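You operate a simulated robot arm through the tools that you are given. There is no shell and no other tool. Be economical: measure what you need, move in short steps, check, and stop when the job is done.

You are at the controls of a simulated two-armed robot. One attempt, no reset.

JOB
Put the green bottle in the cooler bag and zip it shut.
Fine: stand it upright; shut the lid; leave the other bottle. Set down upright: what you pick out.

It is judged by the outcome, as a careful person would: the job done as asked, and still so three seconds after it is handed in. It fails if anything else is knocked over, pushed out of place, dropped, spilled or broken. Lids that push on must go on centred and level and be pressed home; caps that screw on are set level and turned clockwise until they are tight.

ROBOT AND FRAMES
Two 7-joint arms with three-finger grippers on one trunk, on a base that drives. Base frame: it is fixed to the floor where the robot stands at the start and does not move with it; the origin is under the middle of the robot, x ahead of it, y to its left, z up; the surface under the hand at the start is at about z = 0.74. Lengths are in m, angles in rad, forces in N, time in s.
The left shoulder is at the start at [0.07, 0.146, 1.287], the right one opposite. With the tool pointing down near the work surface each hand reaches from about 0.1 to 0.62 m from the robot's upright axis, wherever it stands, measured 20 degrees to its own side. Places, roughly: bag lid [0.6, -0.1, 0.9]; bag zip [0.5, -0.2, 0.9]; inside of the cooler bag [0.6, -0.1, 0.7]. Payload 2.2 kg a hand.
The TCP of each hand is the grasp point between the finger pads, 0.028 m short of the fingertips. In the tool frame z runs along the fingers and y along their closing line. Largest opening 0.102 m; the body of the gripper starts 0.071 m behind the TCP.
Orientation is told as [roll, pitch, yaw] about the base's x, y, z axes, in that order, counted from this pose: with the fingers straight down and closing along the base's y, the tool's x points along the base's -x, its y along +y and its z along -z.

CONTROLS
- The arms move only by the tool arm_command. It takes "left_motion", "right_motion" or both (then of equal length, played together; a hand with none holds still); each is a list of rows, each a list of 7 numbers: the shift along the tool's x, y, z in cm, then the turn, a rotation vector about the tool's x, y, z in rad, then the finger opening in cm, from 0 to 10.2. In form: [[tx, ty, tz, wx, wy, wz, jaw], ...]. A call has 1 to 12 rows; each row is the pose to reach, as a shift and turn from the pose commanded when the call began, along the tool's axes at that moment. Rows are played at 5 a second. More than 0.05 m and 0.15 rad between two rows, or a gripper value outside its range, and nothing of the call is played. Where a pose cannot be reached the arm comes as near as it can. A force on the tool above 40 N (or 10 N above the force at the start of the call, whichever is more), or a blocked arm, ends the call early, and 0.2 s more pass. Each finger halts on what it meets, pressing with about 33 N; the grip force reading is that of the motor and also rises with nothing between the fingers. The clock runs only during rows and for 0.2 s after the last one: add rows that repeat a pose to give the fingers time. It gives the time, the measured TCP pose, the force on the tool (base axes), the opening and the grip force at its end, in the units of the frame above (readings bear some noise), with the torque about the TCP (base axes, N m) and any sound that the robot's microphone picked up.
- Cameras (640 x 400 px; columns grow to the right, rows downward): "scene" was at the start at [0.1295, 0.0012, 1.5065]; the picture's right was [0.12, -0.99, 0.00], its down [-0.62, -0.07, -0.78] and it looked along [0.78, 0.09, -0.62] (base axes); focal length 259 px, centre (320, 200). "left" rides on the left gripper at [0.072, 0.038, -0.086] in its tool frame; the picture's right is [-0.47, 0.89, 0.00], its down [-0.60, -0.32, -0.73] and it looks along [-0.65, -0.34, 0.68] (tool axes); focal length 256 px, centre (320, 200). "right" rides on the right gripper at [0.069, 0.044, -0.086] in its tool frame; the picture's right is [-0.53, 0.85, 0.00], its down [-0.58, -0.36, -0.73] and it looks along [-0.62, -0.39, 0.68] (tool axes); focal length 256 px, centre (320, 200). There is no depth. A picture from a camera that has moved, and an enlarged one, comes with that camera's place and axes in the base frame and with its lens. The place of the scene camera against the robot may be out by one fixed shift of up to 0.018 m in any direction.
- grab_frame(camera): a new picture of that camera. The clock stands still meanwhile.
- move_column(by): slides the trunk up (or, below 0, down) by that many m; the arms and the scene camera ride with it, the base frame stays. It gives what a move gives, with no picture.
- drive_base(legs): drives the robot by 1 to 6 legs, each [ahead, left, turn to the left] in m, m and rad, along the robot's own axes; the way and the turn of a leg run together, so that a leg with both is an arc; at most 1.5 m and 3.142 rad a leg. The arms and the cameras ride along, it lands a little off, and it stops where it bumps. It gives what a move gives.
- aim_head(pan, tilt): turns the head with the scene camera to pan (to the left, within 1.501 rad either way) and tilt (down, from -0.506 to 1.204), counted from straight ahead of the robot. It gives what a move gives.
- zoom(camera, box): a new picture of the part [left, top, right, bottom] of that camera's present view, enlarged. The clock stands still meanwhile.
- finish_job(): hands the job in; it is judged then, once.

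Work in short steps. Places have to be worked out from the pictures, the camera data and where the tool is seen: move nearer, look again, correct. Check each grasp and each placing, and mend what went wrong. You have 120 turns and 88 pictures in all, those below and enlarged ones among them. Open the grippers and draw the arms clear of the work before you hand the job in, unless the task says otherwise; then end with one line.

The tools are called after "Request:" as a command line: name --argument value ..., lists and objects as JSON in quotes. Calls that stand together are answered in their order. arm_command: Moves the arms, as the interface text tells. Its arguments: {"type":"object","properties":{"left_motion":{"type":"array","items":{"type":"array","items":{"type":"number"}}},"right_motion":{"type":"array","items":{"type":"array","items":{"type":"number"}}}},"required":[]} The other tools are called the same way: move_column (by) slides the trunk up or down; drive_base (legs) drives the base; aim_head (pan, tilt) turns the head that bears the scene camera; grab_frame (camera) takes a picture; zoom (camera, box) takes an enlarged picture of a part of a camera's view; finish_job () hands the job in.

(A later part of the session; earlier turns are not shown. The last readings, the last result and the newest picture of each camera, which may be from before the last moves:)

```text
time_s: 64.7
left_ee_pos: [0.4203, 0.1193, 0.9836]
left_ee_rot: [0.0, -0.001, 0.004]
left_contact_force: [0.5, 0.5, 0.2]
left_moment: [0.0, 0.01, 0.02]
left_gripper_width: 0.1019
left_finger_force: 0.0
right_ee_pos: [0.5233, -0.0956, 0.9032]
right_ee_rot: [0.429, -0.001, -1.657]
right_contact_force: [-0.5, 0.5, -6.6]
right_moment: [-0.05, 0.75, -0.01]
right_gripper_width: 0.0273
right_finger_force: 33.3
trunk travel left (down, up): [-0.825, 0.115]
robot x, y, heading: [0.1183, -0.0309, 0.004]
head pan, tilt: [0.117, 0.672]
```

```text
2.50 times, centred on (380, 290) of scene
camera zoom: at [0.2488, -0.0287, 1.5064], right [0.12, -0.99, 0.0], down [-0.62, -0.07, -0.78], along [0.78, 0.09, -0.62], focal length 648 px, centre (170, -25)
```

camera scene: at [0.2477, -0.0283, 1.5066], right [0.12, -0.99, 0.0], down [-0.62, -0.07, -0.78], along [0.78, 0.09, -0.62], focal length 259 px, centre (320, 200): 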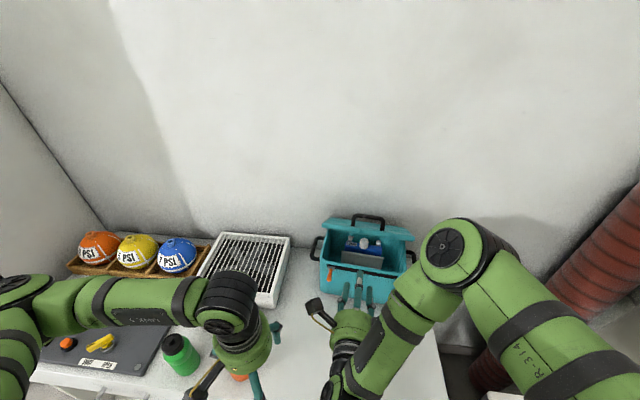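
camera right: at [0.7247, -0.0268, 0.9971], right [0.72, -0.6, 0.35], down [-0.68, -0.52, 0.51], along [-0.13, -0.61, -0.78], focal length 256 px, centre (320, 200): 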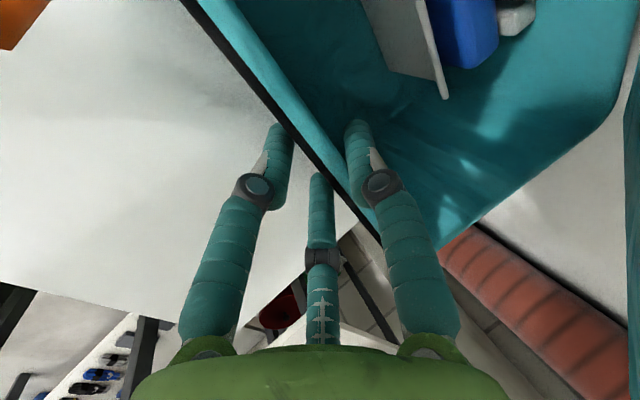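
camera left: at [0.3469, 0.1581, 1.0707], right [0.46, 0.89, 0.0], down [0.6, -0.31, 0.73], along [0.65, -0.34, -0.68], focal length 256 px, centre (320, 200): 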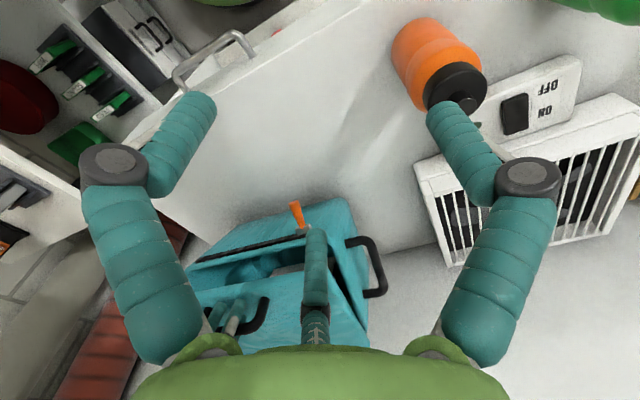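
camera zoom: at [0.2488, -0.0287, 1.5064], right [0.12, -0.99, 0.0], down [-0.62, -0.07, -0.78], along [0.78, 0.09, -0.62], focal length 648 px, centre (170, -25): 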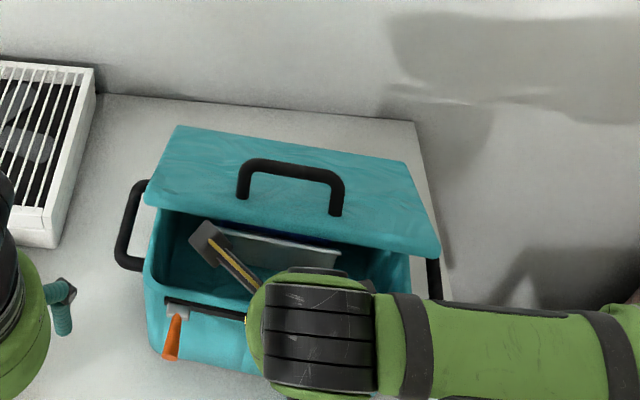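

The bag is back near its starting spot. I still carry about 6.6 N, so I'll lower a few mm until it rests, then look.

Request:
arm_command --right_motion '[[0, -0.1, 0.23, 0, 0, 0, 0], [0, -0.21, 0.45, 0, 0, 0, 0], [0, -0.31, 0.68, 0, 0, 0, 0], [0, -0.42, 0.9, 0, 0, 0, 0], [0, -0.42, 0.9, 0, 0, 0, 0]]'

Request:
grab_frame --camera "left"

```text
time_s: 65.6
left_ee_pos: [0.4182, 0.1192, 0.9866]
left_ee_rot: [0.0, -0.003, 0.002]
left_contact_force: [0.0, -0.6, -0.3]
left_moment: [-0.02, 0.01, 0.01]
left_gripper_width: 0.1019
left_finger_force: 0.1
right_ee_pos: [0.5253, -0.0962, 0.9014]
right_ee_rot: [0.44, 0.003, -1.661]
right_contact_force: [-9.6, -8.1, 27.7]
right_moment: [-0.17, 1.85, 0.01]
right_gripper_width: 0.0281
right_finger_force: 33.2
trunk travel left (down, up): [-0.825, 0.115]
robot x, y, heading: [0.1144, -0.0299, 0.003]
head pan, tilt: [0.117, 0.672]
stopped in row 4 (right hand): the force on the tool passed its limit at 43 N (the readings are from after the stop); the commanded pose is now the measured one
```

```text
28 pictures are left
camera left: at [0.3444, 0.1569, 1.072], right [0.46, 0.89, 0.0], down [0.6, -0.32, 0.73], along [0.65, -0.34, -0.68], focal length 256 px, centre (320, 200)
```

left: 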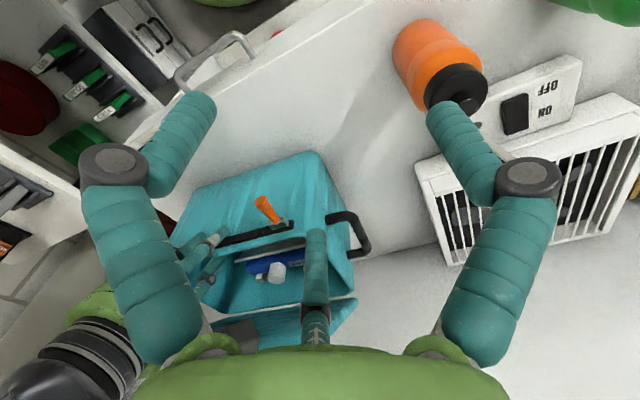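

It rests firmly on the table now. I'll release and retract upward.

Request:
arm_command --right_motion '[[0, 0, 0, 0, 0, 0, 4], [0, 0, 0, 0, 0, 0, 6.5], [0, 0, -3, 0, 0, 0, 6.5], [0, 0, -7, 0, 0, 0, 6.5], [-4, 0, -11, 0.1, 0, 0, 6.5], [-8, 0, -14, 0.2, 0, 0, 6.5], [-12, 0, -17, 0.3, 0, 0, 6.5], [-16, 0, -17, 0.43, 0, 0, 6.5], [-19, 0, -17, 0.43, 0, 0, 6.5]]'

Request:
zoom --camera "scene" --box '[252, 210, 508, 370]'

```text
refused: row 5 steps farther than a row can; nothing moved
```

```text
2.50 times, centred on (380, 290) of scene
camera zoom: at [0.2438, -0.0304, 1.507], right [0.12, -0.99, 0.0], down [-0.62, -0.07, -0.78], along [0.78, 0.09, -0.62], focal length 648 px, centre (170, -25)
```

zoom: 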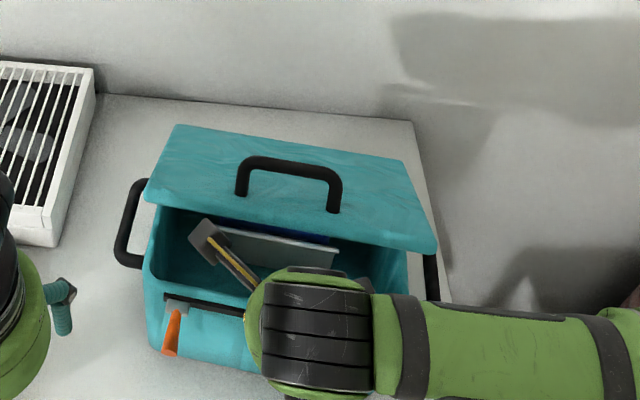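

That was refused for step size. Repeating with smaller steps.

Request:
arm_command --right_motion '[[0, 0, 0, 0, 0, 0, 4], [0, 0, 0, 0, 0, 0, 6.5], [0, 0, -3, 0, 0, 0, 6.5], [0, 0, -7, 0, 0, 0, 6.5], [-2.5, 0, -10.5, 0.1, 0, 0, 6.5], [-5.5, 0, -13.5, 0.2, 0, 0, 6.5], [-8.5, 0, -16.5, 0.3, 0, 0, 6.5], [-12.5, 0, -17, 0.43, 0, 0, 6.5], [-16.5, 0, -17, 0.43, 0, 0, 6.5], [-19.5, 0, -17, 0.43, 0, 0, 6.5]]'

Request:
zoom --camera "scene" --box '[252, 210, 508, 370]'

```text
time_s: 67.8
left_ee_pos: [0.4195, 0.1195, 0.9859]
left_ee_rot: [0.002, 0.001, 0.001]
left_contact_force: [-0.5, -0.3, 0.6]
left_moment: [0.0, 0.0, -0.01]
left_gripper_width: 0.1019
left_finger_force: 0.0
right_ee_pos: [0.4372, -0.284, 1.0537]
right_ee_rot: [0.012, 0.005, -1.658]
right_contact_force: [-0.3, 0.2, -0.9]
right_moment: [-0.01, 0.01, -0.02]
right_gripper_width: 0.065
right_finger_force: 0.0
trunk travel left (down, up): [-0.825, 0.115]
robot x, y, heading: [0.114, -0.0287, 0.001]
head pan, tilt: [0.117, 0.672]
```

```text
2.50 times, centred on (380, 290) of scene
camera zoom: at [0.2464, -0.0294, 1.5066], right [0.12, -0.99, 0.0], down [-0.62, -0.07, -0.78], along [0.78, 0.09, -0.62], focal length 648 px, centre (170, -25)
```

zoom: 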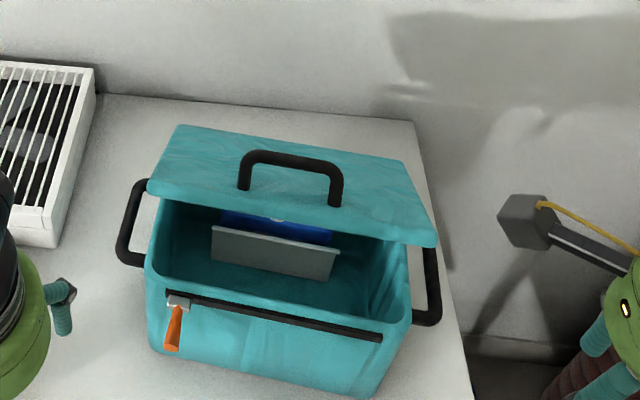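

The bag is open, but the lid stands only about 40° up, held by friction, with its handle side still facing the camera. I'll hold the bag by pinching the front wall with the right hand further right (y ≈ −0.155), and then push the lid past vertical with the left hand.

Request:
arm_command --right_motion '[[3.3, 0.5, 1.1, -0.11, 0, 0, 6.5], [6.6, 1, 2.2, -0.22, 0, 0, 6.5], [9.9, 1.5, 3.3, -0.33, 0, 0, 6.5], [13.1, 2.1, 4.4, -0.43, 0, 0, 6.5], [13.1, 3.7, 8, -0.43, 0, 0, 6.5], [13.1, 5.4, 11.6, -0.43, 0, 0, 6.5], [13.1, 7.0, 15.2, -0.43, 0, 0, 6.5], [13.1, 7.0, 15.2, -0.43, 0, 0, 4], [13.1, 7.0, 15.2, -0.43, 0, 0, 2], [13.1, 7.0, 15.2, -0.43, 0, 0, 0], [13.1, 7.0, 15.2, -0.43, 0, 0, 0]]'

Request:
grab_frame --camera "scene"

```text
time_s: 70.2
left_ee_pos: [0.42, 0.1201, 0.9845]
left_ee_rot: [-0.001, 0.001, 0.002]
left_contact_force: [0.0, 0.2, -0.2]
left_moment: [0.01, 0.01, 0.0]
left_gripper_width: 0.1022
left_finger_force: 0.1
right_ee_pos: [0.5196, -0.1585, 0.9022]
right_ee_rot: [0.442, 0.004, -1.66]
right_contact_force: [-0.7, -0.9, 9.4]
right_moment: [0.08, 0.53, -0.03]
right_gripper_width: 0.0286
right_finger_force: 33.4
right hand out of reach, approached as far as the arm can: row 2, 3, 4
trunk travel left (down, up): [-0.825, 0.115]
robot x, y, heading: [0.1218, -0.0326, 0.0]
head pan, tilt: [0.117, 0.672]
```

```text
25 pictures are left
camera scene: at [0.2466, -0.0287, 1.5067], right [0.12, -0.99, 0.0], down [-0.62, -0.07, -0.78], along [0.78, 0.09, -0.62], focal length 259 px, centre (320, 200)
```

scene: 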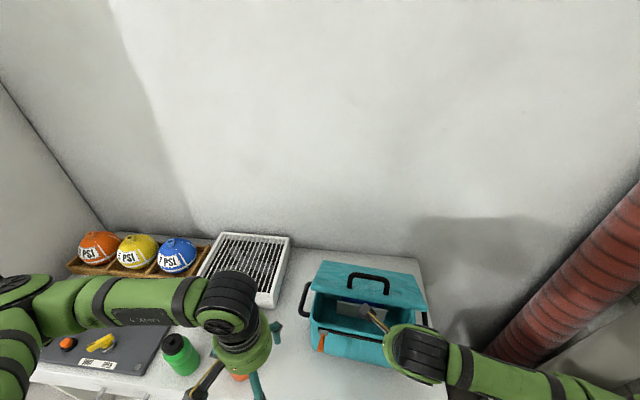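

The right hand holds the bag. The left hand will now take the lid handle, which I estimate at about (0.626, −0.07, 1.03), so I raise it and turn to yaw +1.48 above it.

Request:
arm_command --left_motion '[[0, 0, -4.5, 0, 0, 0, 6], [0, 0, -9, 0, 0, 0, 6], [-2, -1.9, -13, 0, 0, -0.147, 6], [-4, -3.8, -16, 0, 0, -0.294, 6], [-6, -5.7, -16, 0, 0, -0.441, 6], [-8, -7.6, -16, 0, 0, -0.588, 6], [-10, -9.5, -16, 0, 0, -0.735, 6], [-12, -11.4, -16, 0, 0, -0.882, 6], [-14, -13.3, -16, 0, 0, -1.03, 6], [-16, -15.2, -16, 0, 0, -1.177, 6], [-18, -17.1, -16, 0, 0, -1.325, 6], [-20, -19, -15.5, 0, 0, -1.472, 6]]'

Request:
grab_frame --camera "left"

Request:
zoom --camera "scene" --box '[252, 210, 508, 370]'

```text
time_s: 72.8
left_ee_pos: [0.6196, -0.0695, 1.1407]
left_ee_rot: [-0.001, 0.0, 1.477]
left_contact_force: [0.4, 0.7, -0.4]
left_moment: [-0.01, 0.06, 0.0]
left_gripper_width: 0.0598
left_finger_force: 0.0
right_ee_pos: [0.5192, -0.1589, 0.9009]
right_ee_rot: [0.442, 0.005, -1.658]
right_contact_force: [-1.8, -2.3, 15.2]
right_moment: [0.36, 0.7, 0.23]
right_gripper_width: 0.0284
right_finger_force: 33.2
trunk travel left (down, up): [-0.825, 0.115]
robot x, y, heading: [0.1177, -0.0303, -0.0]
head pan, tilt: [0.117, 0.672]
```

```text
24 pictures are left
camera left: at [0.5741, -0.1376, 1.2274], right [-0.84, 0.55, 0.0], down [0.37, 0.57, 0.73], along [0.4, 0.61, -0.68], focal length 256 px, centre (320, 200)
```

left: 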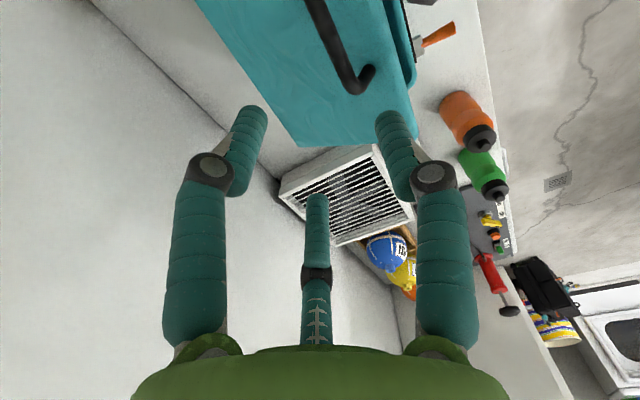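

```text
2.50 times, centred on (380, 290) of scene
camera zoom: at [0.246, -0.0289, 1.5068], right [0.12, -0.99, 0.0], down [-0.62, -0.07, -0.78], along [0.78, 0.09, -0.62], focal length 648 px, centre (170, -25)
```

zoom: 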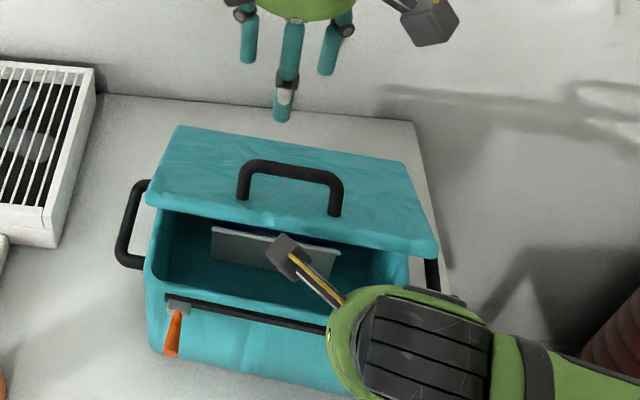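

The bar triangulates to left end (0.603, −0.044, 1.003), so its centre is about (0.60, −0.08, 1.00). I'll descend with the left hand and grip it.

Request:
arm_command --left_motion '[[0.6, 0.5, 4, 0, 0, 0, 6], [1.2, 1.2, 8, 0, 0, 0, 6], [1.2, 1.2, 11, 0, 0, 0, 6], [1.2, 1.2, 13.2, 0, 0, 0, 6], [1.2, 1.2, 13.2, 0, 0, 0, 4], [1.2, 1.2, 13.2, 0, 0, 0, 2], [1.2, 1.2, 13.2, 0, 0, 0, 0], [1.2, 1.2, 13.2, 0, 0, 0, 0]]'

Request:
grab_frame --camera "left"

```text
time_s: 74.3
left_ee_pos: [0.599, -0.0843, 1.0119]
left_ee_rot: [0.019, 0.005, 1.462]
left_contact_force: [-19.6, 6.6, 17.2]
left_moment: [-0.12, 0.13, -0.09]
left_gripper_width: 0.0181
left_finger_force: 32.6
right_ee_pos: [0.5232, -0.1613, 0.902]
right_ee_rot: [0.45, -0.001, -1.672]
right_contact_force: [16.3, -0.8, -3.9]
right_moment: [0.34, 1.77, -0.87]
right_gripper_width: 0.0293
right_finger_force: 33.0
trunk travel left (down, up): [-0.825, 0.115]
robot x, y, heading: [0.1182, -0.0294, -0.001]
head pan, tilt: [0.117, 0.672]
stopped in row 7 (left hand): the force on the tool passed its limit at 51 N (the readings are from after the stop); the commanded pose is now the measured one
```

```text
22 pictures are left
camera left: at [0.5544, -0.1509, 1.098], right [-0.83, 0.56, 0.01], down [0.39, 0.57, 0.72], along [0.39, 0.6, -0.69], focal length 256 px, centre (320, 200)
```

left: 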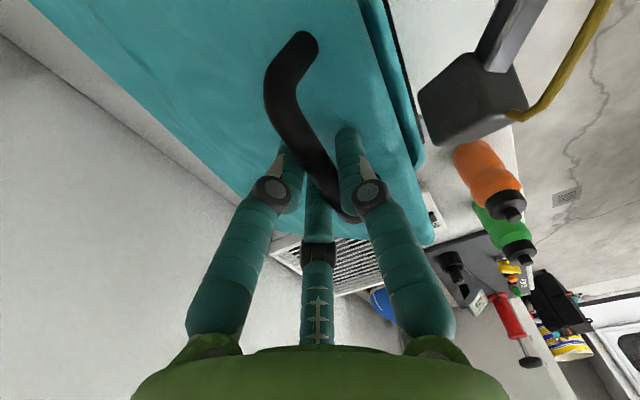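

The handle is gripped and the bag body held. Moving the handle along the arc, 15° first.

Request:
arm_command --left_motion '[[0, -0.8, -0.55, 0, 0, 0, 0], [0, -1.6, -1.1, 0, 0, 0, 0], [0, -2.4, -1.6, 0, 0, 0, 0], [0, -3.3, -2.0, 0, 0, 0, 0], [0, -3.3, -2.0, 0, 0, 0, 0]]'

```text
time_s: 74.8
left_ee_pos: [0.6106, -0.0864, 1.0187]
left_ee_rot: [0.024, 0.006, 1.463]
left_contact_force: [-9.2, 3.2, 10.5]
left_moment: [0.0, -0.01, 0.02]
left_gripper_width: 0.0181
left_finger_force: 32.7
right_ee_pos: [0.5254, -0.1638, 0.9032]
right_ee_rot: [0.453, -0.001, -1.675]
right_contact_force: [4.1, -1.2, -1.6]
right_moment: [0.54, 1.22, -0.38]
right_gripper_width: 0.0293
right_finger_force: 33.6
trunk travel left (down, up): [-0.825, 0.115]
robot x, y, heading: [0.116, -0.0273, 0.004]
head pan, tilt: [0.117, 0.672]
stopped in row 2 (left hand): the force on the tool passed its limit at 41 N (the readings are from after the stop); the commanded pose is now the measured one
```

The reaction is radial (−x, +z), so my arc is too tight. I'll move more upward.

Request:
arm_command --left_motion '[[0, -0.2, -0.7, 0, 0, 0, 0], [0, -0.6, -1.3, 0, 0, 0, 0], [0, -1.1, -1.9, 0, 0, 0, 0], [0, -1.6, -2.4, 0, 0, 0, 0], [0, -2.2, -2.9, 0, 0, 0, 0], [0, -2.2, -2.9, 0, 0, 0, 0]]'

```text
time_s: 76.2
left_ee_pos: [0.6345, -0.0881, 1.0461]
left_ee_rot: [0.02, 0.006, 1.465]
left_contact_force: [1.6, 2.9, -2.3]
left_moment: [0.22, -0.04, 0.01]
left_gripper_width: 0.0179
left_finger_force: 32.8
right_ee_pos: [0.5269, -0.162, 0.903]
right_ee_rot: [0.454, 0.001, -1.671]
right_contact_force: [-1.0, -2.4, -0.8]
right_moment: [0.42, 0.48, -0.18]
right_gripper_width: 0.0283
right_finger_force: 32.9
trunk travel left (down, up): [-0.825, 0.115]
robot x, y, heading: [0.1169, -0.0356, -0.003]
head pan, tilt: [0.117, 0.672]
```

Forces are low now. Next step: less upward, more back.

Request:
arm_command --left_motion '[[0, -0.7, -0.35, 0, 0, 0, 0], [0, -1.4, -0.7, 0, 0, 0, 0], [0, -2.1, -1.0, 0, 0, 0, 0], [0, -2.8, -1.25, 0, 0, 0, 0], [0, -3.5, -1.45, 0, 0, 0, 0], [0, -3.5, -1.45, 0, 0, 0, 0]]'

Request:
zoom --camera "scene" --box '[252, 210, 508, 370]'

```text
time_s: 77.6
left_ee_pos: [0.6706, -0.092, 1.059]
left_ee_rot: [0.023, 0.006, 1.463]
left_contact_force: [-1.8, 1.8, 2.3]
left_moment: [-0.22, 0.05, -0.01]
left_gripper_width: 0.0179
left_finger_force: 32.6
right_ee_pos: [0.5271, -0.1629, 0.9029]
right_ee_rot: [0.454, 0.0, -1.671]
right_contact_force: [3.3, -3.5, -5.5]
right_moment: [0.15, 0.92, -0.56]
right_gripper_width: 0.0285
right_finger_force: 33.1
trunk travel left (down, up): [-0.825, 0.115]
robot x, y, heading: [0.1171, -0.0309, 0.004]
head pan, tilt: [0.117, 0.672]
```

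```text
2.50 times, centred on (380, 290) of scene
camera zoom: at [0.2487, -0.0289, 1.5064], right [0.12, -0.99, 0.0], down [-0.62, -0.07, -0.78], along [0.78, 0.09, -0.62], focal length 648 px, centre (170, -25)
```

zoom: 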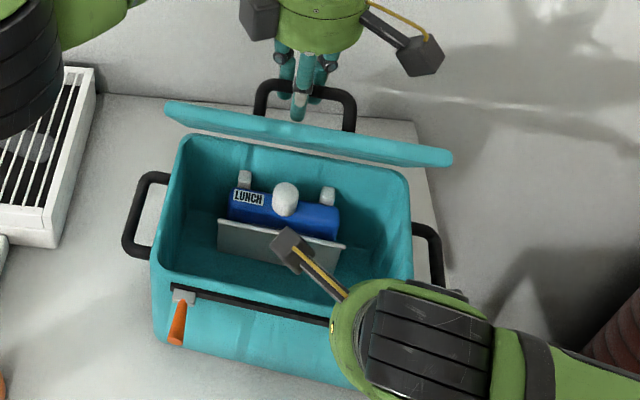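

The lid is now seen edge-on (about 60°). Continuing back.

Request:
arm_command --left_motion '[[0, -0.8, -0.1, 0, 0, 0, 0], [0, -1.6, -0.2, 0, 0, 0, 0], [0, -2.4, -0.25, 0, 0, 0, 0], [0, -3.2, -0.25, 0, 0, 0, 0], [0, -4, -0.2, 0, 0, 0, 0], [0, -4, -0.2, 0, 0, 0, 0]]'

Request:
arm_command --left_motion '[[0, -0.8, 0.1, 0, 0, 0, 0], [0, -1.6, 0.2, 0, 0, 0, 0], [0, -2.4, 0.4, 0, 0, 0, 0], [0, -3.2, 0.65, 0, 0, 0, 0], [0, -3.2, 0.65, 0, 0, 0, 0]]'

Request:
zoom --camera "scene" --box '[252, 190, 508, 350]'

```text
time_s: 79.0
left_ee_pos: [0.6948, -0.0935, 1.0607]
left_ee_rot: [0.023, 0.008, 1.463]
left_contact_force: [-0.9, -7.4, 6.6]
left_moment: [-0.27, -0.02, 0.28]
left_gripper_width: 0.0177
left_finger_force: 33.3
left hand out of reach, approached as far as the arm can: row 4, 5, 6
right_ee_pos: [0.5273, -0.1622, 0.9037]
right_ee_rot: [0.456, 0.003, -1.669]
right_contact_force: [4.6, 5.4, -5.0]
right_moment: [-0.34, 1.26, 0.03]
right_gripper_width: 0.0289
right_finger_force: 33.1
trunk travel left (down, up): [-0.825, 0.115]
robot x, y, heading: [0.1171, -0.0302, 0.002]
head pan, tilt: [0.117, 0.672]
```

```text
time_s: 80.2
left_ee_pos: [0.6972, -0.0907, 1.0627]
left_ee_rot: [0.022, 0.013, 1.46]
left_contact_force: [-5.5, -18.4, 20.1]
left_moment: [-0.01, 0.14, 0.5]
left_gripper_width: 0.018
left_finger_force: 33.2
left hand out of reach, approached as far as the arm can: row 1, 2, 3, 4, 5
right_ee_pos: [0.5274, -0.1605, 0.9047]
right_ee_rot: [0.459, 0.003, -1.668]
right_contact_force: [14.9, 18.7, -7.2]
right_moment: [-1.02, 1.08, 0.37]
right_gripper_width: 0.0288
right_finger_force: 32.8
trunk travel left (down, up): [-0.825, 0.115]
robot x, y, heading: [0.1153, -0.0251, 0.004]
head pan, tilt: [0.117, 0.672]
```

```text
2.50 times, centred on (380, 270) of scene
camera zoom: at [0.2476, -0.0292, 1.5067], right [0.12, -0.99, 0.0], down [-0.62, -0.07, -0.78], along [0.78, 0.09, -0.62], focal length 648 px, centre (170, 25)
```

zoom: 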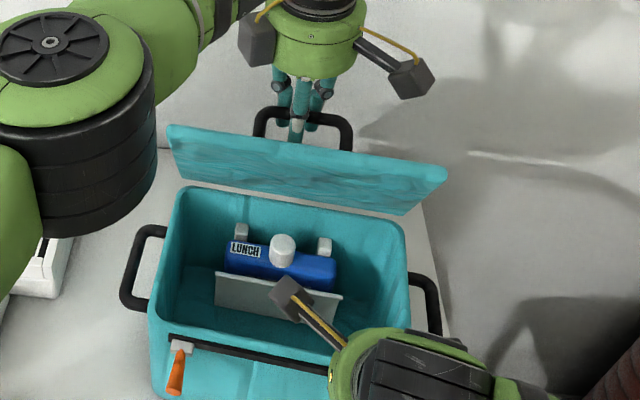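

The lid is nearly upright and the front compartment is clear. I'll release the handle with the left hand and rise straight up.

Request:
arm_command --left_motion '[[0, 0, 0, 0, 0, 0, 2.5], [0, 0, 0, 0, 0, 0, 5], [0, 0, 0, 0, 0, 0, 5], [0, 0, -3, 0, 0, 0, 5], [0, 0, -7, 0, 0, 0, 5], [0, 1, -10, 0, 0, 0, 5], [0, 4, -12, 0, 0, 0, 5]]'

```text
time_s: 81.8
left_ee_pos: [0.6618, -0.0847, 1.1805]
left_ee_rot: [0.024, 0.009, 1.469]
left_contact_force: [-1.3, -0.9, -0.5]
left_moment: [0.05, -0.04, 0.01]
left_gripper_width: 0.05
left_finger_force: 0.1
right_ee_pos: [0.5269, -0.1606, 0.9034]
right_ee_rot: [0.456, -0.002, -1.67]
right_contact_force: [0.3, 2.4, -0.5]
right_moment: [-0.46, 0.66, 0.08]
right_gripper_width: 0.029
right_finger_force: 32.7
trunk travel left (down, up): [-0.825, 0.115]
robot x, y, heading: [0.117, -0.0286, 0.003]
head pan, tilt: [0.117, 0.672]
```

Now the left goes to above the green bottle while the right releases the wall and retracts.

Request:
arm_command --left_motion '[[-3, 2.2, 0, 0, 0, 0.122, 8], [-6, 4.3, 0, 0, 0, 0.244, 8], [-9, 6.5, 0, 0, 0, 0.366, 8], [-12, 8.7, 0, 0, 0, 0.488, 10], [-15, 10.8, 1, 0, 0, 0.61, 10], [-18, 13, 2, 0, 0, 0.732, 10], [-21, 15.1, 3, 0, 0, 0.854, 10], [-24, 17.3, 4, 0, 0, 0.976, 10], [-27, 19.5, 5, 0, 0, 1.098, 10], [-30, 21.6, 6, 0, 0, 1.22, 10], [-33, 23.8, 7, 0, 0, 1.342, 10], [-36, 26, 8, 0, 0, 1.463, 10]]' --right_motion '[[0, 0, 0, 0, 0, 0, 4], [0, 0, 0, 0, 0, 0, 6.5], [0, 0, 0, 0, 0, 0, 6.5], [0, 0, -3, 0, 0, 0, 6.5], [0, 0, -7, 0, 0, 0, 6.5], [-2.5, 0, -10.5, 0, 0, 0, 6.5], [-5.5, 0, -13, 0, 0, 0, 6.5], [-8.5, 0, -15, 0.1, 0, 0, 6.5], [-11.5, 0, -15, 0.2, 0, 0, 6.5], [-13, 0, -15, 0.3, 0, 0, 6.5], [-14.5, 0, -15, 0.4, 0, 0, 6.5], [-14.5, 0, -15, 0.4, 0, 0, 6.5]]'

Request:
grab_frame --camera "left"

Request:
grab_frame --camera "scene"

```text
time_s: 84.4
left_ee_pos: [0.4358, 0.2987, 1.1039]
left_ee_rot: [-0.006, 0.021, -0.002]
left_contact_force: [-0.4, 0.6, 0.6]
left_moment: [-0.04, -0.02, 0.04]
left_gripper_width: 0.0998
left_finger_force: 0.0
right_ee_pos: [0.4445, -0.2977, 1.0398]
right_ee_rot: [0.057, 0.001, -1.67]
right_contact_force: [0.0, -0.2, 0.0]
right_moment: [-0.02, -0.01, 0.02]
right_gripper_width: 0.065
right_finger_force: 0.2
right hand out of reach, approached as far as the arm can: row 6, 7, 8, 9, 10
trunk travel left (down, up): [-0.825, 0.115]
robot x, y, heading: [0.1141, -0.0301, -0.001]
head pan, tilt: [0.117, 0.672]
```

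```text
19 pictures are left
camera left: at [0.3648, 0.3387, 1.1913], right [0.47, 0.88, -0.01], down [0.62, -0.31, 0.72], along [0.63, -0.34, -0.69], focal length 256 px, centre (320, 200)
```

left: 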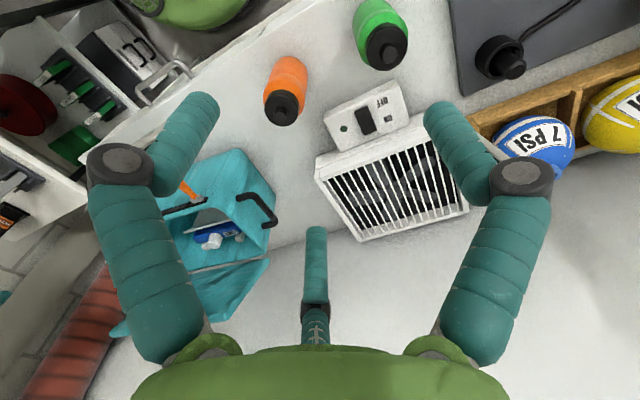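

```text
18 pictures are left
camera scene: at [0.2451, -0.0275, 1.5068], right [0.12, -0.99, 0.0], down [-0.62, -0.07, -0.78], along [0.78, 0.09, -0.62], focal length 259 px, centre (320, 200)
```

scene: 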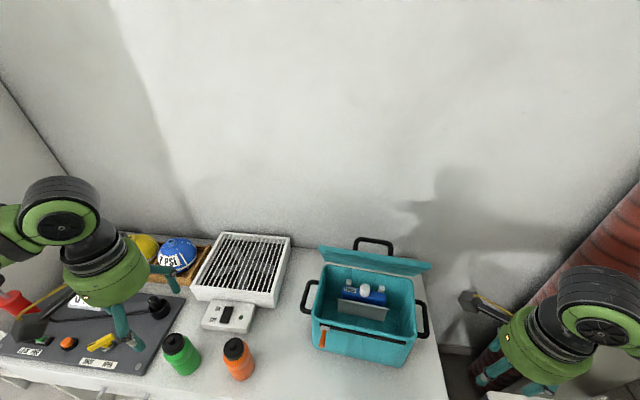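

The bag stays open. The green bottle's cap triangulates to about (0.47, 0.356, 0.88). I'll move above it to check the centring.

Request:
arm_command --left_motion '[[-1.1, 1.9, 3.5, 0, -0.01, 0, 10.2], [-2.3, 3.8, 7, 0, -0.02, 0, 10.2], [-3.4, 5.7, 10.5, 0, -0.02, 0, 10.2], [-3.4, 5.7, 13.2, 0, -0.02, 0, 10.2], [-3.4, 5.7, 13.2, 0, -0.02, 0, 10.2]]'

Request:
grab_frame --camera "left"

```text
time_s: 85.6
left_ee_pos: [0.4673, 0.3568, 0.9711]
left_ee_rot: [-0.004, 0.005, 0.0]
left_contact_force: [-0.3, 0.2, 0.8]
left_moment: [0.01, -0.03, 0.01]
left_gripper_width: 0.1022
left_finger_force: 0.0
right_ee_pos: [0.4455, -0.2983, 1.0378]
right_ee_rot: [0.056, -0.001, -1.67]
right_contact_force: [-1.0, 0.2, 0.0]
right_moment: [-0.03, -0.05, -0.01]
right_gripper_width: 0.0647
right_finger_force: 0.0
trunk travel left (down, up): [-0.825, 0.115]
robot x, y, heading: [0.1165, -0.0244, 0.003]
head pan, tilt: [0.117, 0.672]
```

```text
17 pictures are left
camera left: at [0.3948, 0.3949, 1.0574], right [0.46, 0.89, 0.0], down [0.61, -0.31, 0.73], along [0.65, -0.34, -0.68], focal length 256 px, centre (320, 200)
```

left: 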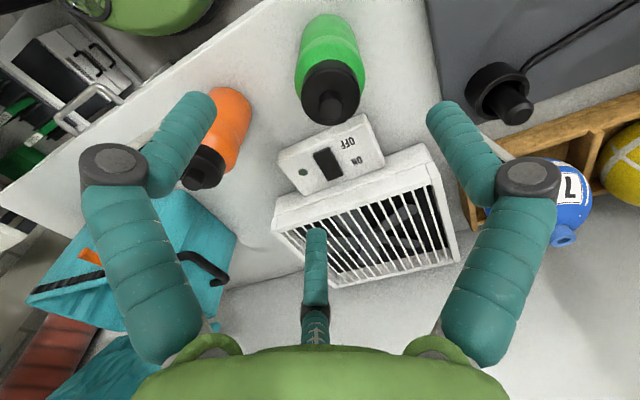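

Two views put the cap at about (0.479, 0.358, 0.857). I'll descend with that shift to TCP z ≈ 0.868 and close on it.

Request:
arm_command --left_motion '[[-0.5, 0.1, 3.5, 0, 0, 0, 10.2], [-1.1, 0.1, 7, 0, 0, 0, 10.2], [-1.1, 0.1, 10.3, 0, 0, 0, 10.2], [-1.1, 0.1, 10.3, 0, 0, 0, 10.2]]'

Request:
grab_frame --camera "left"

```text
time_s: 86.6
left_ee_pos: [0.4772, 0.3565, 0.8663]
left_ee_rot: [-0.003, 0.004, 0.0]
left_contact_force: [0.1, 0.5, -0.6]
left_moment: [-0.02, -0.02, 0.01]
left_gripper_width: 0.1021
left_finger_force: 0.1
right_ee_pos: [0.4466, -0.2983, 1.0394]
right_ee_rot: [0.055, -0.001, -1.67]
right_contact_force: [-0.1, -0.6, -0.1]
right_moment: [0.0, 0.0, 0.03]
right_gripper_width: 0.065
right_finger_force: 0.0
trunk travel left (down, up): [-0.825, 0.115]
robot x, y, heading: [0.1175, -0.0303, 0.002]
head pan, tilt: [0.117, 0.672]
```

```text
16 pictures are left
camera left: at [0.4047, 0.3957, 0.9518], right [0.46, 0.89, -0.01], down [0.61, -0.31, 0.73], along [0.64, -0.34, -0.68], focal length 256 px, centre (320, 200)
```

left: 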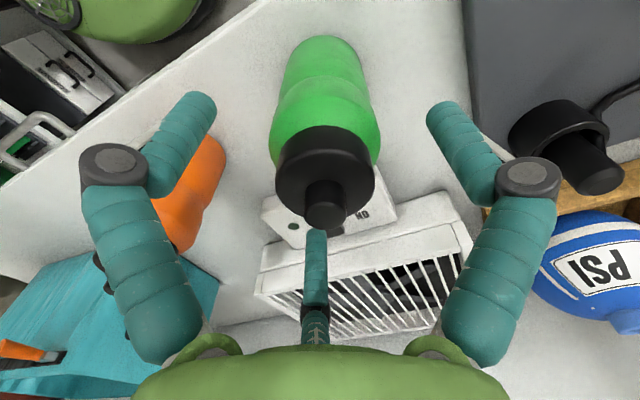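

Well centred. Lowering 0.8 cm and closing on the cap.

Request:
arm_command --left_motion '[[0, 0, 0.8, 0, 0, 0, 10.2], [0, 0, 0.8, 0, 0, 0, 7], [0, 0, 0.8, 0, 0, 0, 5], [0, 0, 0.8, 0, 0, 0, 3], [0, 0, 0.8, 0, 0, 0, 2], [0, 0, 0.8, 0, 0, 0, 2]]'

```text
time_s: 88.0
left_ee_pos: [0.4785, 0.3547, 0.8591]
left_ee_rot: [-0.004, 0.004, 0.0]
left_contact_force: [0.7, 1.7, 1.8]
left_moment: [0.03, -0.11, 0.0]
left_gripper_width: 0.0569
left_finger_force: 32.8
right_ee_pos: [0.4468, -0.2984, 1.0391]
right_ee_rot: [0.056, 0.001, -1.668]
right_contact_force: [0.0, 0.4, 0.2]
right_moment: [0.01, 0.03, 0.03]
right_gripper_width: 0.0649
right_finger_force: 0.1
trunk travel left (down, up): [-0.825, 0.115]
robot x, y, heading: [0.1157, -0.0298, 0.006]
head pan, tilt: [0.117, 0.672]
```

The bottle is gripped (5.7 cm). Lifting straight up and checking the hold.

Request:
arm_command --left_motion '[[0, 0, -2, 0, 0, 0, 2], [0, 0, -6, 0, 0, 0, 2], [0, 0, -10, 0, 0, 0, 2], [0, 0, -14, 0, 0, 0, 2], [0, 0, -18, 0, 0, 0, 2], [0, 0, -22, 0, 0, 0, 2], [0, 0, -22, 0, 0, 0, 2]]'

Request:
grab_frame --camera "scene"

```text
time_s: 89.6
left_ee_pos: [0.4827, 0.3583, 1.0796]
left_ee_rot: [-0.004, 0.005, 0.0]
left_contact_force: [0.1, -0.1, -2.3]
left_moment: [0.03, 0.0, -0.02]
left_gripper_width: 0.0568
left_finger_force: 33.4
right_ee_pos: [0.4482, -0.2979, 1.0382]
right_ee_rot: [0.057, 0.001, -1.67]
right_contact_force: [-0.6, -0.4, -0.3]
right_moment: [0.01, -0.01, 0.01]
right_gripper_width: 0.0648
right_finger_force: 0.0
trunk travel left (down, up): [-0.825, 0.115]
robot x, y, heading: [0.1224, -0.0341, 0.002]
head pan, tilt: [0.117, 0.672]
```

```text
15 pictures are left
camera scene: at [0.2484, -0.028, 1.5064], right [0.12, -0.99, 0.0], down [-0.62, -0.07, -0.78], along [0.78, 0.09, -0.62], focal length 259 px, centre (320, 200)
```

scene: 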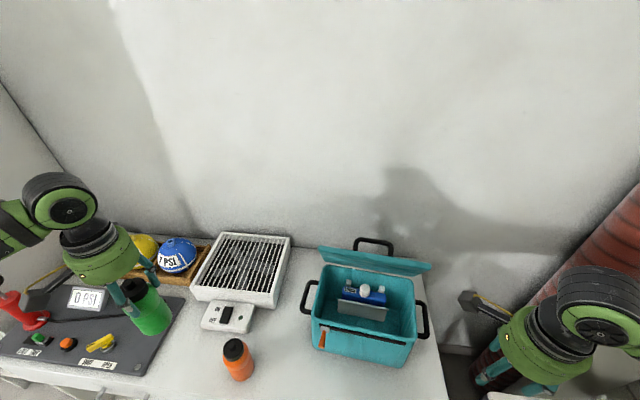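

The bottle hangs upright in the grip. Carrying it over the front compartment at about (0.597, −0.085), with a −0.8 yaw to keep the wrist boxes clear of the lid.

Request:
arm_command --left_motion '[[-0.8, -3, 0, 0, 0, 0.067, 2], [-1.8, -6.8, 0, 0, 0, 0.133, 2], [-2.8, -10.7, 0, 0, 0, 0.2, 2], [-3.8, -14.6, 0, 0, 0, 0.267, 2], [-4.8, -18.5, 0, 0, 0, 0.333, 2], [-5.8, -22.4, 0, 0, 0, 0.4, 2], [-6.8, -26.3, 0, 0, 0, 0.467, 2], [-7.8, -30.2, 0, 0, 0, 0.533, 2], [-8.8, -34.1, 0, 0, 0, 0.6, 2], [-9.8, -38, 0, 0, 0, 0.667, 2], [-10.8, -41.9, 0, 0, 0, 0.733, 2], [-11.4, -44.3, 0, 0, 0, 0.8, 2]]'

Request:
zoom --camera "scene" --box '[252, 190, 508, 350]'

Request:
grab_frame --camera "left"

```text
time_s: 92.2
left_ee_pos: [0.5946, -0.0882, 1.0811]
left_ee_rot: [-0.005, 0.0, -0.802]
left_contact_force: [0.1, -0.6, -3.1]
left_moment: [0.0, -0.01, -0.03]
left_gripper_width: 0.057
left_finger_force: 33.3
right_ee_pos: [0.4473, -0.2978, 1.039]
right_ee_rot: [0.055, -0.001, -1.672]
right_contact_force: [-0.4, 0.2, -0.1]
right_moment: [-0.01, -0.02, 0.01]
right_gripper_width: 0.0649
right_finger_force: 0.0
trunk travel left (down, up): [-0.825, 0.115]
robot x, y, heading: [0.1188, -0.0297, 0.003]
head pan, tilt: [0.117, 0.672]
```

```text
2.50 times, centred on (380, 270) of scene
camera zoom: at [0.2483, -0.0299, 1.5065], right [0.12, -0.99, 0.0], down [-0.62, -0.07, -0.78], along [0.78, 0.09, -0.62], focal length 648 px, centre (170, 25)
```

zoom: 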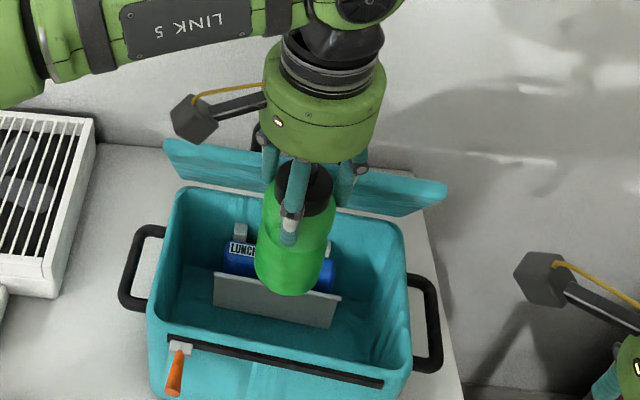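

```text
13 pictures are left
camera left: at [0.5703, -0.0085, 1.1673], right [0.96, 0.28, 0.0], down [0.2, -0.65, 0.73], along [0.2, -0.7, -0.68], focal length 256 px, centre (320, 200)
```

left: 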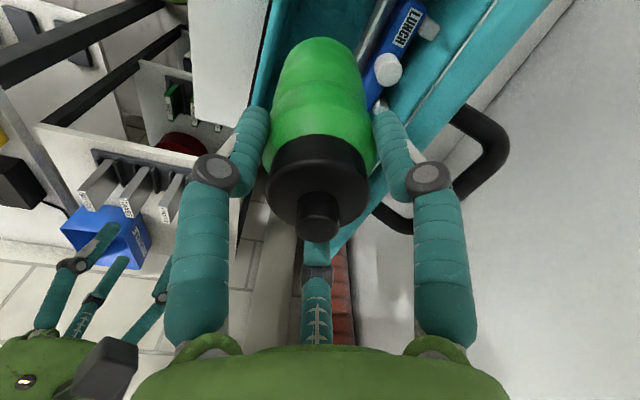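

The bottle lines up between the front wall and the divider. Lowering halfway in, and checking.

Request:
arm_command --left_motion '[[0, 0, 3, 0, 0, 0, 2], [0, 0, 6, 0, 0, 0, 2], [0, 0, 9, 0, 0, 0, 2], [0, 0, 12, 0, 0, 0, 2], [0, 0, 15, 0, 0, 0, 2], [0, 0, 15, 0, 0, 0, 2]]'

Request:
grab_frame --camera "left"

```text
time_s: 93.3
left_ee_pos: [0.6002, -0.0895, 0.9694]
left_ee_rot: [0.008, -0.035, -0.797]
left_contact_force: [-3.0, 4.4, 16.1]
left_moment: [-0.36, -1.54, 0.2]
left_gripper_width: 0.0572
left_finger_force: 32.9
right_ee_pos: [0.4441, -0.2973, 1.0397]
right_ee_rot: [0.057, 0.0, -1.67]
right_contact_force: [0.6, -0.4, 1.1]
right_moment: [-0.01, 0.0, 0.01]
right_gripper_width: 0.0647
right_finger_force: 0.1
trunk travel left (down, up): [-0.825, 0.115]
robot x, y, heading: [0.1194, -0.0319, 0.004]
head pan, tilt: [0.117, 0.672]
stopped in row 5 (left hand): the force on the tool passed its limit at 55 N (the readings are from after the stop); the commanded pose is now the measured one
```

```text
12 pictures are left
camera left: at [0.5744, -0.0085, 1.0533], right [0.96, 0.29, 0.02], down [0.17, -0.64, 0.75], along [0.23, -0.71, -0.66], focal length 256 px, centre (320, 200)
```

left: 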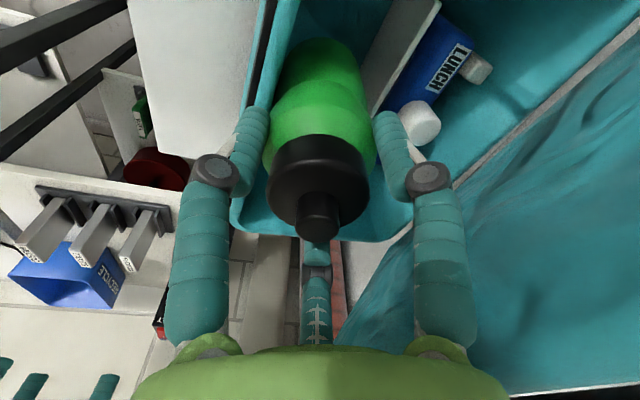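

The bottle's path is blocked at z 0.97. The moment points to contact on the +x side, where the palm meets the lid's upper edge. I'll raise the left hand and shift it to y ≈ −0.06, and have the right hand pinch the front wall again at y ≈ −0.18 to hold the bag.

Request:
arm_command --left_motion '[[0, 0, -3, 0, 0, 0, 2], [0.5, 0.5, -6, 0.012, 0.012, 0, 2], [1.3, 1.3, -7, 0.025, 0.024, 0, 2], [2.1, 2.1, -7, 0.025, 0.024, 0, 2], [2.1, 2.1, -7, 0.025, 0.024, 0, 2], [2.1, 2.1, -7, 0.025, 0.024, 0, 2], [2.1, 2.1, -7, 0.025, 0.024, 0, 2], [2.1, 2.1, -7, 0.025, 0.024, 0, 2], [2.1, 2.1, -7, 0.025, 0.024, 0, 2], [2.1, 2.1, -7, 0.025, 0.024, 0, 2], [2.1, 2.1, -7, 0.025, 0.024, 0, 2], [2.1, 2.1, -7, 0.025, 0.024, 0, 2]]' --right_motion '[[0, 0, 0, 0, 0, 0, 6.5], [2.9, 0.3, 0.7, -0.1, 0, 0, 6.5], [5.8, 0.6, 1.5, -0.2, 0, 0, 6.5], [8.7, 0.9, 2.2, -0.3, 0, 0, 6.5], [11.6, 1.1, 2.9, -0.385, 0, 0, 6.5], [11.6, 2.5, 6.6, -0.385, 0, 0, 6.5], [11.6, 3.9, 10.3, -0.385, 0, 0, 6.5], [11.6, 5.4, 14, -0.385, 0, 0, 6.5], [11.6, 5.4, 14, -0.385, 0, 0, 4], [11.6, 5.4, 14, -0.385, 0, 0, 2], [11.6, 5.4, 14, -0.385, 0, 0, 0], [11.6, 5.4, 14, -0.385, 0, 0, 0]]'

Request:
zoom --camera "scene" --box '[252, 190, 508, 350]'

```text
time_s: 95.9
left_ee_pos: [0.6017, -0.0588, 1.0328]
left_ee_rot: [-0.021, 0.0, -0.799]
left_contact_force: [-0.5, -0.1, -0.8]
left_moment: [0.06, -0.07, -0.01]
left_gripper_width: 0.0566
left_finger_force: 33.1
right_ee_pos: [0.5206, -0.189, 0.9033]
right_ee_rot: [0.442, 0.0, -1.671]
right_contact_force: [4.7, -1.2, 9.4]
right_moment: [-0.05, 0.24, 0.26]
right_gripper_width: 0.0282
right_finger_force: 32.9
right hand out of reach, approached as far as the arm can: row 3, 4, 5
trunk travel left (down, up): [-0.825, 0.115]
robot x, y, heading: [0.1181, -0.0299, -0.001]
head pan, tilt: [0.117, 0.672]
```

```text
2.50 times, centred on (380, 270) of scene
camera zoom: at [0.2479, -0.0284, 1.5066], right [0.12, -0.99, 0.0], down [-0.62, -0.07, -0.78], along [0.78, 0.09, -0.62], focal length 648 px, centre (170, 25)
```

zoom: 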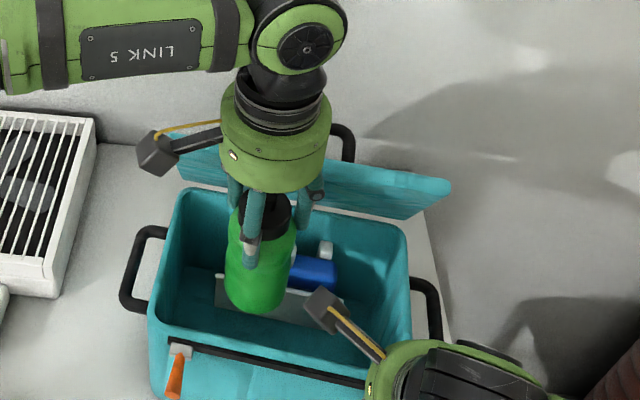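

The bag is held. I'll push the lid back with the raised left hand, 6 cm in +x.

Request:
arm_command --left_motion '[[-0.7, 0.7, 0, 0, 0, 0, 2], [-1.4, 1.4, 0, 0, 0, 0, 2], [-2.1, 2.15, 0, 0, 0, 0, 2], [-2.8, 2.9, 0, 0, 0, 0, 2], [-3.5, 3.6, 0, 0, 0, 0, 2], [-4.2, 4.3, 0, 0, 0, 0, 2], [-4.9, 5.0, 0, 0, 0, 0, 2], [-4.9, 5.0, 0, 0, 0, 0, 2]]'

Request:
zoom --camera "scene" --box '[252, 190, 508, 350]'

```text
time_s: 97.7
left_ee_pos: [0.6715, -0.0596, 1.0344]
left_ee_rot: [-0.021, -0.002, -0.8]
left_contact_force: [-0.3, -0.1, -2.4]
left_moment: [0.02, -0.02, 0.0]
left_gripper_width: 0.0568
left_finger_force: 32.9
right_ee_pos: [0.5195, -0.1896, 0.9031]
right_ee_rot: [0.443, 0.002, -1.67]
right_contact_force: [1.4, -2.5, 16.6]
right_moment: [-0.15, 0.4, 0.46]
right_gripper_width: 0.028
right_finger_force: 32.7
trunk travel left (down, up): [-0.825, 0.115]
robot x, y, heading: [0.1164, -0.0316, -0.004]
head pan, tilt: [0.117, 0.672]
```

```text
2.50 times, centred on (380, 270) of scene
camera zoom: at [0.2466, -0.0281, 1.5067], right [0.12, -0.99, 0.0], down [-0.62, -0.07, -0.78], along [0.78, 0.09, -0.62], focal length 648 px, centre (170, 25)
```

zoom: 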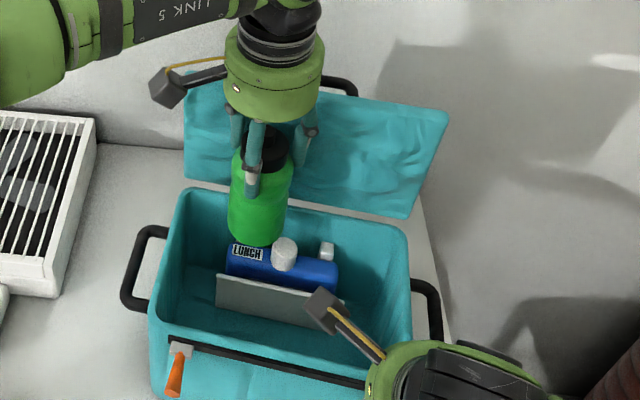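

The lid is past vertical now. I'll move the bottle back over the compartment (x ≈ 0.595) while the right hand releases and withdraws.

Request:
arm_command --left_motion '[[0, 0, 0, 0, 0, 0, 2], [0.9, -0.9, 0, 0, 0, 0, 2], [1.8, -1.8, 0, 0, 0, 0, 2], [2.7, -2.7, 0, 0, 0, 0, 2], [3.6, -3.7, 0, 0, 0, 0, 2], [4.5, -4.6, 0, 0, 0, 0, 2], [5.3, -5.5, 0, 0, 0, 0, 2], [5.3, -5.5, 0, 0, 0, 0, 2], [5.3, -5.5, 0, 0, 0, 0, 2], [5.3, -5.5, 0, 0, 0, 0, 2], [5.3, -5.5, 0, 0, 0, 0, 2]]' --right_motion '[[0, 0, 0, 0, 0, 0, 4], [0, 0, 0, 0, 0, 0, 6.5], [0, 0, 0, 0, 0, 0, 6.5], [0, 0, -3, 0, 0, 0, 6.5], [0, 0, -7, 0, 0, 0, 6.5], [-2.5, 0, -10.5, 0, 0, 0, 6.5], [-5.5, 0, -13, 0, 0, 0, 6.5], [-8.5, 0, -15, 0.1, 0, 0, 6.5], [-11, 0, -15, 0.2, 0, 0, 6.5], [-12, 0, -15, 0.3, 0, 0, 6.5], [-12, 0, -15, 0.4, 0, 0, 6.5]]'

Request:
arm_command --left_motion '[[0, 0, 2.5, 0, 0, 0, 2], [0, 0, 5, 0, 0, 0, 2], [0, 0, 7.5, 0, 0, 0, 2], [0, 0, 10, 0, 0, 0, 2], [0, 0, 12, 0, 0, 0, 2], [0, 0, 13.5, 0, 0, 0, 2], [0, 0, 14.3, 0, 0, 0, 2], [0, 0, 14.3, 0, 0, 0, 2]]'

Request:
zoom --camera "scene" --box '[252, 190, 508, 350]'

```text
time_s: 100.1
left_ee_pos: [0.5979, -0.0599, 1.0353]
left_ee_rot: [-0.025, -0.002, -0.799]
left_contact_force: [0.4, -0.6, -3.2]
left_moment: [-0.01, 0.0, 0.01]
left_gripper_width: 0.057
left_finger_force: 33.0
right_ee_pos: [0.446, -0.3013, 1.0366]
right_ee_rot: [0.037, 0.0, -1.67]
right_contact_force: [0.3, -0.8, -0.1]
right_moment: [0.01, -0.02, 0.02]
right_gripper_width: 0.0648
right_finger_force: 0.1
right hand out of reach, approached as far as the arm can: row 6, 7, 8, 9
trunk travel left (down, up): [-0.825, 0.115]
robot x, y, heading: [0.1133, -0.0308, 0.004]
head pan, tilt: [0.117, 0.672]
```

```text
time_s: 101.9
left_ee_pos: [0.5918, -0.0611, 0.8897]
left_ee_rot: [-0.022, -0.003, -0.799]
left_contact_force: [0.4, -0.1, -3.1]
left_moment: [-0.02, 0.03, -0.03]
left_gripper_width: 0.0569
left_finger_force: 33.0
right_ee_pos: [0.4454, -0.3017, 1.0373]
right_ee_rot: [0.041, 0.0, -1.672]
right_contact_force: [-0.2, 0.7, 0.2]
right_moment: [0.01, 0.02, 0.0]
right_gripper_width: 0.0652
right_finger_force: 0.0
trunk travel left (down, up): [-0.825, 0.115]
robot x, y, heading: [0.1145, -0.0323, 0.0]
head pan, tilt: [0.117, 0.672]
```

```text
2.50 times, centred on (380, 270) of scene
camera zoom: at [0.2486, -0.0285, 1.5064], right [0.12, -0.99, 0.0], down [-0.62, -0.07, -0.78], along [0.78, 0.09, -0.62], focal length 648 px, centre (170, 25)
```

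zoom: 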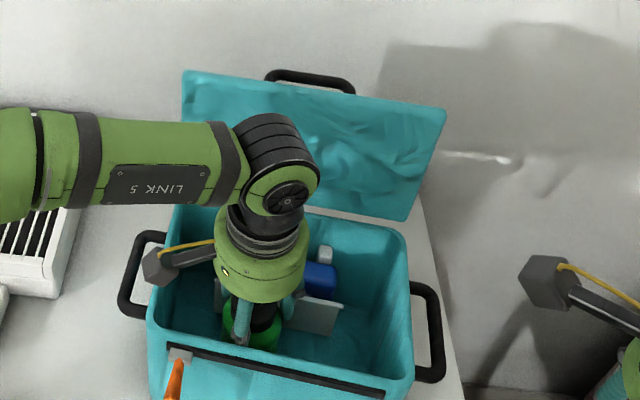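

The bottle is inside, about 2 cm above the floor. Lowering gently to contact.

Request:
arm_command --left_motion '[[0, 0, 0.5, 0, 0, 0, 2], [0, 0, 1.0, 0, 0, 0, 2], [0, 0, 1.5, 0, 0, 0, 2], [0, 0, 1.9, 0, 0, 0, 2]]'

```text
time_s: 102.9
left_ee_pos: [0.5945, -0.0632, 0.8733]
left_ee_rot: [-0.022, -0.002, -0.798]
left_contact_force: [2.7, 0.1, -1.2]
left_moment: [0.02, 0.14, 0.0]
left_gripper_width: 0.0569
left_finger_force: 32.6
right_ee_pos: [0.4452, -0.3021, 1.0379]
right_ee_rot: [0.04, 0.001, -1.67]
right_contact_force: [-0.3, -0.8, -0.4]
right_moment: [-0.02, 0.01, -0.01]
right_gripper_width: 0.0653
right_finger_force: 0.0
trunk travel left (down, up): [-0.825, 0.115]
robot x, y, heading: [0.1198, -0.0291, 0.003]
head pan, tilt: [0.117, 0.672]
```

Nearly down (some force appearing). A little more in fine steps.

Request:
arm_command --left_motion '[[0, 0, 0.3, 0, 0, 0, 2], [0, 0, 0.6, 0, 0, 0, 2], [0, 0, 0.8, 0, 0, 0, 2]]'

```text
time_s: 103.7
left_ee_pos: [0.5939, -0.0618, 0.867]
left_ee_rot: [-0.02, -0.006, -0.797]
left_contact_force: [2.8, 1.7, 19.9]
left_moment: [0.59, 0.93, -0.01]
left_gripper_width: 0.0572
left_finger_force: 33.1
right_ee_pos: [0.4437, -0.3007, 1.0392]
right_ee_rot: [0.041, 0.001, -1.67]
right_contact_force: [-0.7, 0.8, 0.3]
right_moment: [-0.01, 0.01, -0.01]
right_gripper_width: 0.065
right_finger_force: 0.1
trunk travel left (down, up): [-0.825, 0.115]
robot x, y, heading: [0.123, -0.0265, 0.004]
head pan, tilt: [0.117, 0.672]
```

The bottle stands on the bag floor. Releasing (a small opening to spare the walls) and rising straight up.

Request:
arm_command --left_motion '[[0, 0, -0.1, 0, 0, 0, 5.5], [0, 0, -0.1, 0, 0, 0, 6.8], [0, 0, -0.1, 0, 0, 0, 7], [0, 0, -2, 0, 0, 0, 7], [0, 0, -5, 0, 0, 0, 7], [0, 0, -9, 0, 0, 0, 7], [0, 0, -13.5, 0, 0, 0, 7], [0, 0, -18, 0, 0, 0, 7]]'

Request:
zoom --camera "scene" --box '[252, 190, 508, 350]'

```text
time_s: 105.5
left_ee_pos: [0.5943, -0.0593, 1.045]
left_ee_rot: [-0.022, -0.002, -0.797]
left_contact_force: [0.1, 0.5, 1.0]
left_moment: [-0.01, 0.01, 0.01]
left_gripper_width: 0.0701
left_finger_force: 0.0
right_ee_pos: [0.444, -0.3006, 1.0374]
right_ee_rot: [0.041, 0.001, -1.67]
right_contact_force: [-0.6, 0.3, 0.0]
right_moment: [0.01, 0.0, 0.0]
right_gripper_width: 0.0648
right_finger_force: 0.0
trunk travel left (down, up): [-0.825, 0.115]
robot x, y, heading: [0.1224, -0.0275, 0.003]
head pan, tilt: [0.117, 0.672]
```

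```text
2.50 times, centred on (380, 270) of scene
camera zoom: at [0.2471, -0.0286, 1.5065], right [0.12, -0.99, 0.0], down [-0.62, -0.07, -0.78], along [0.78, 0.09, -0.62], focal length 648 px, centre (170, 25)
```

zoom: 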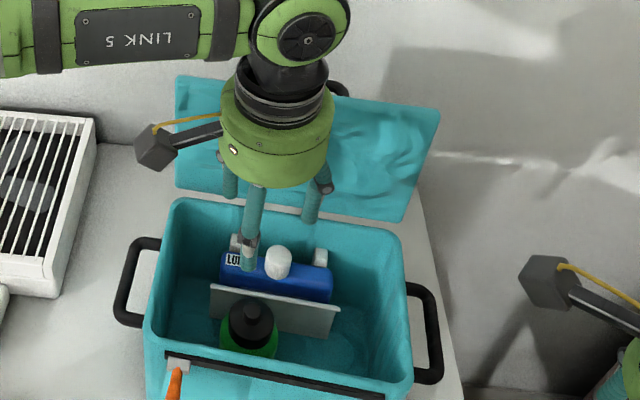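

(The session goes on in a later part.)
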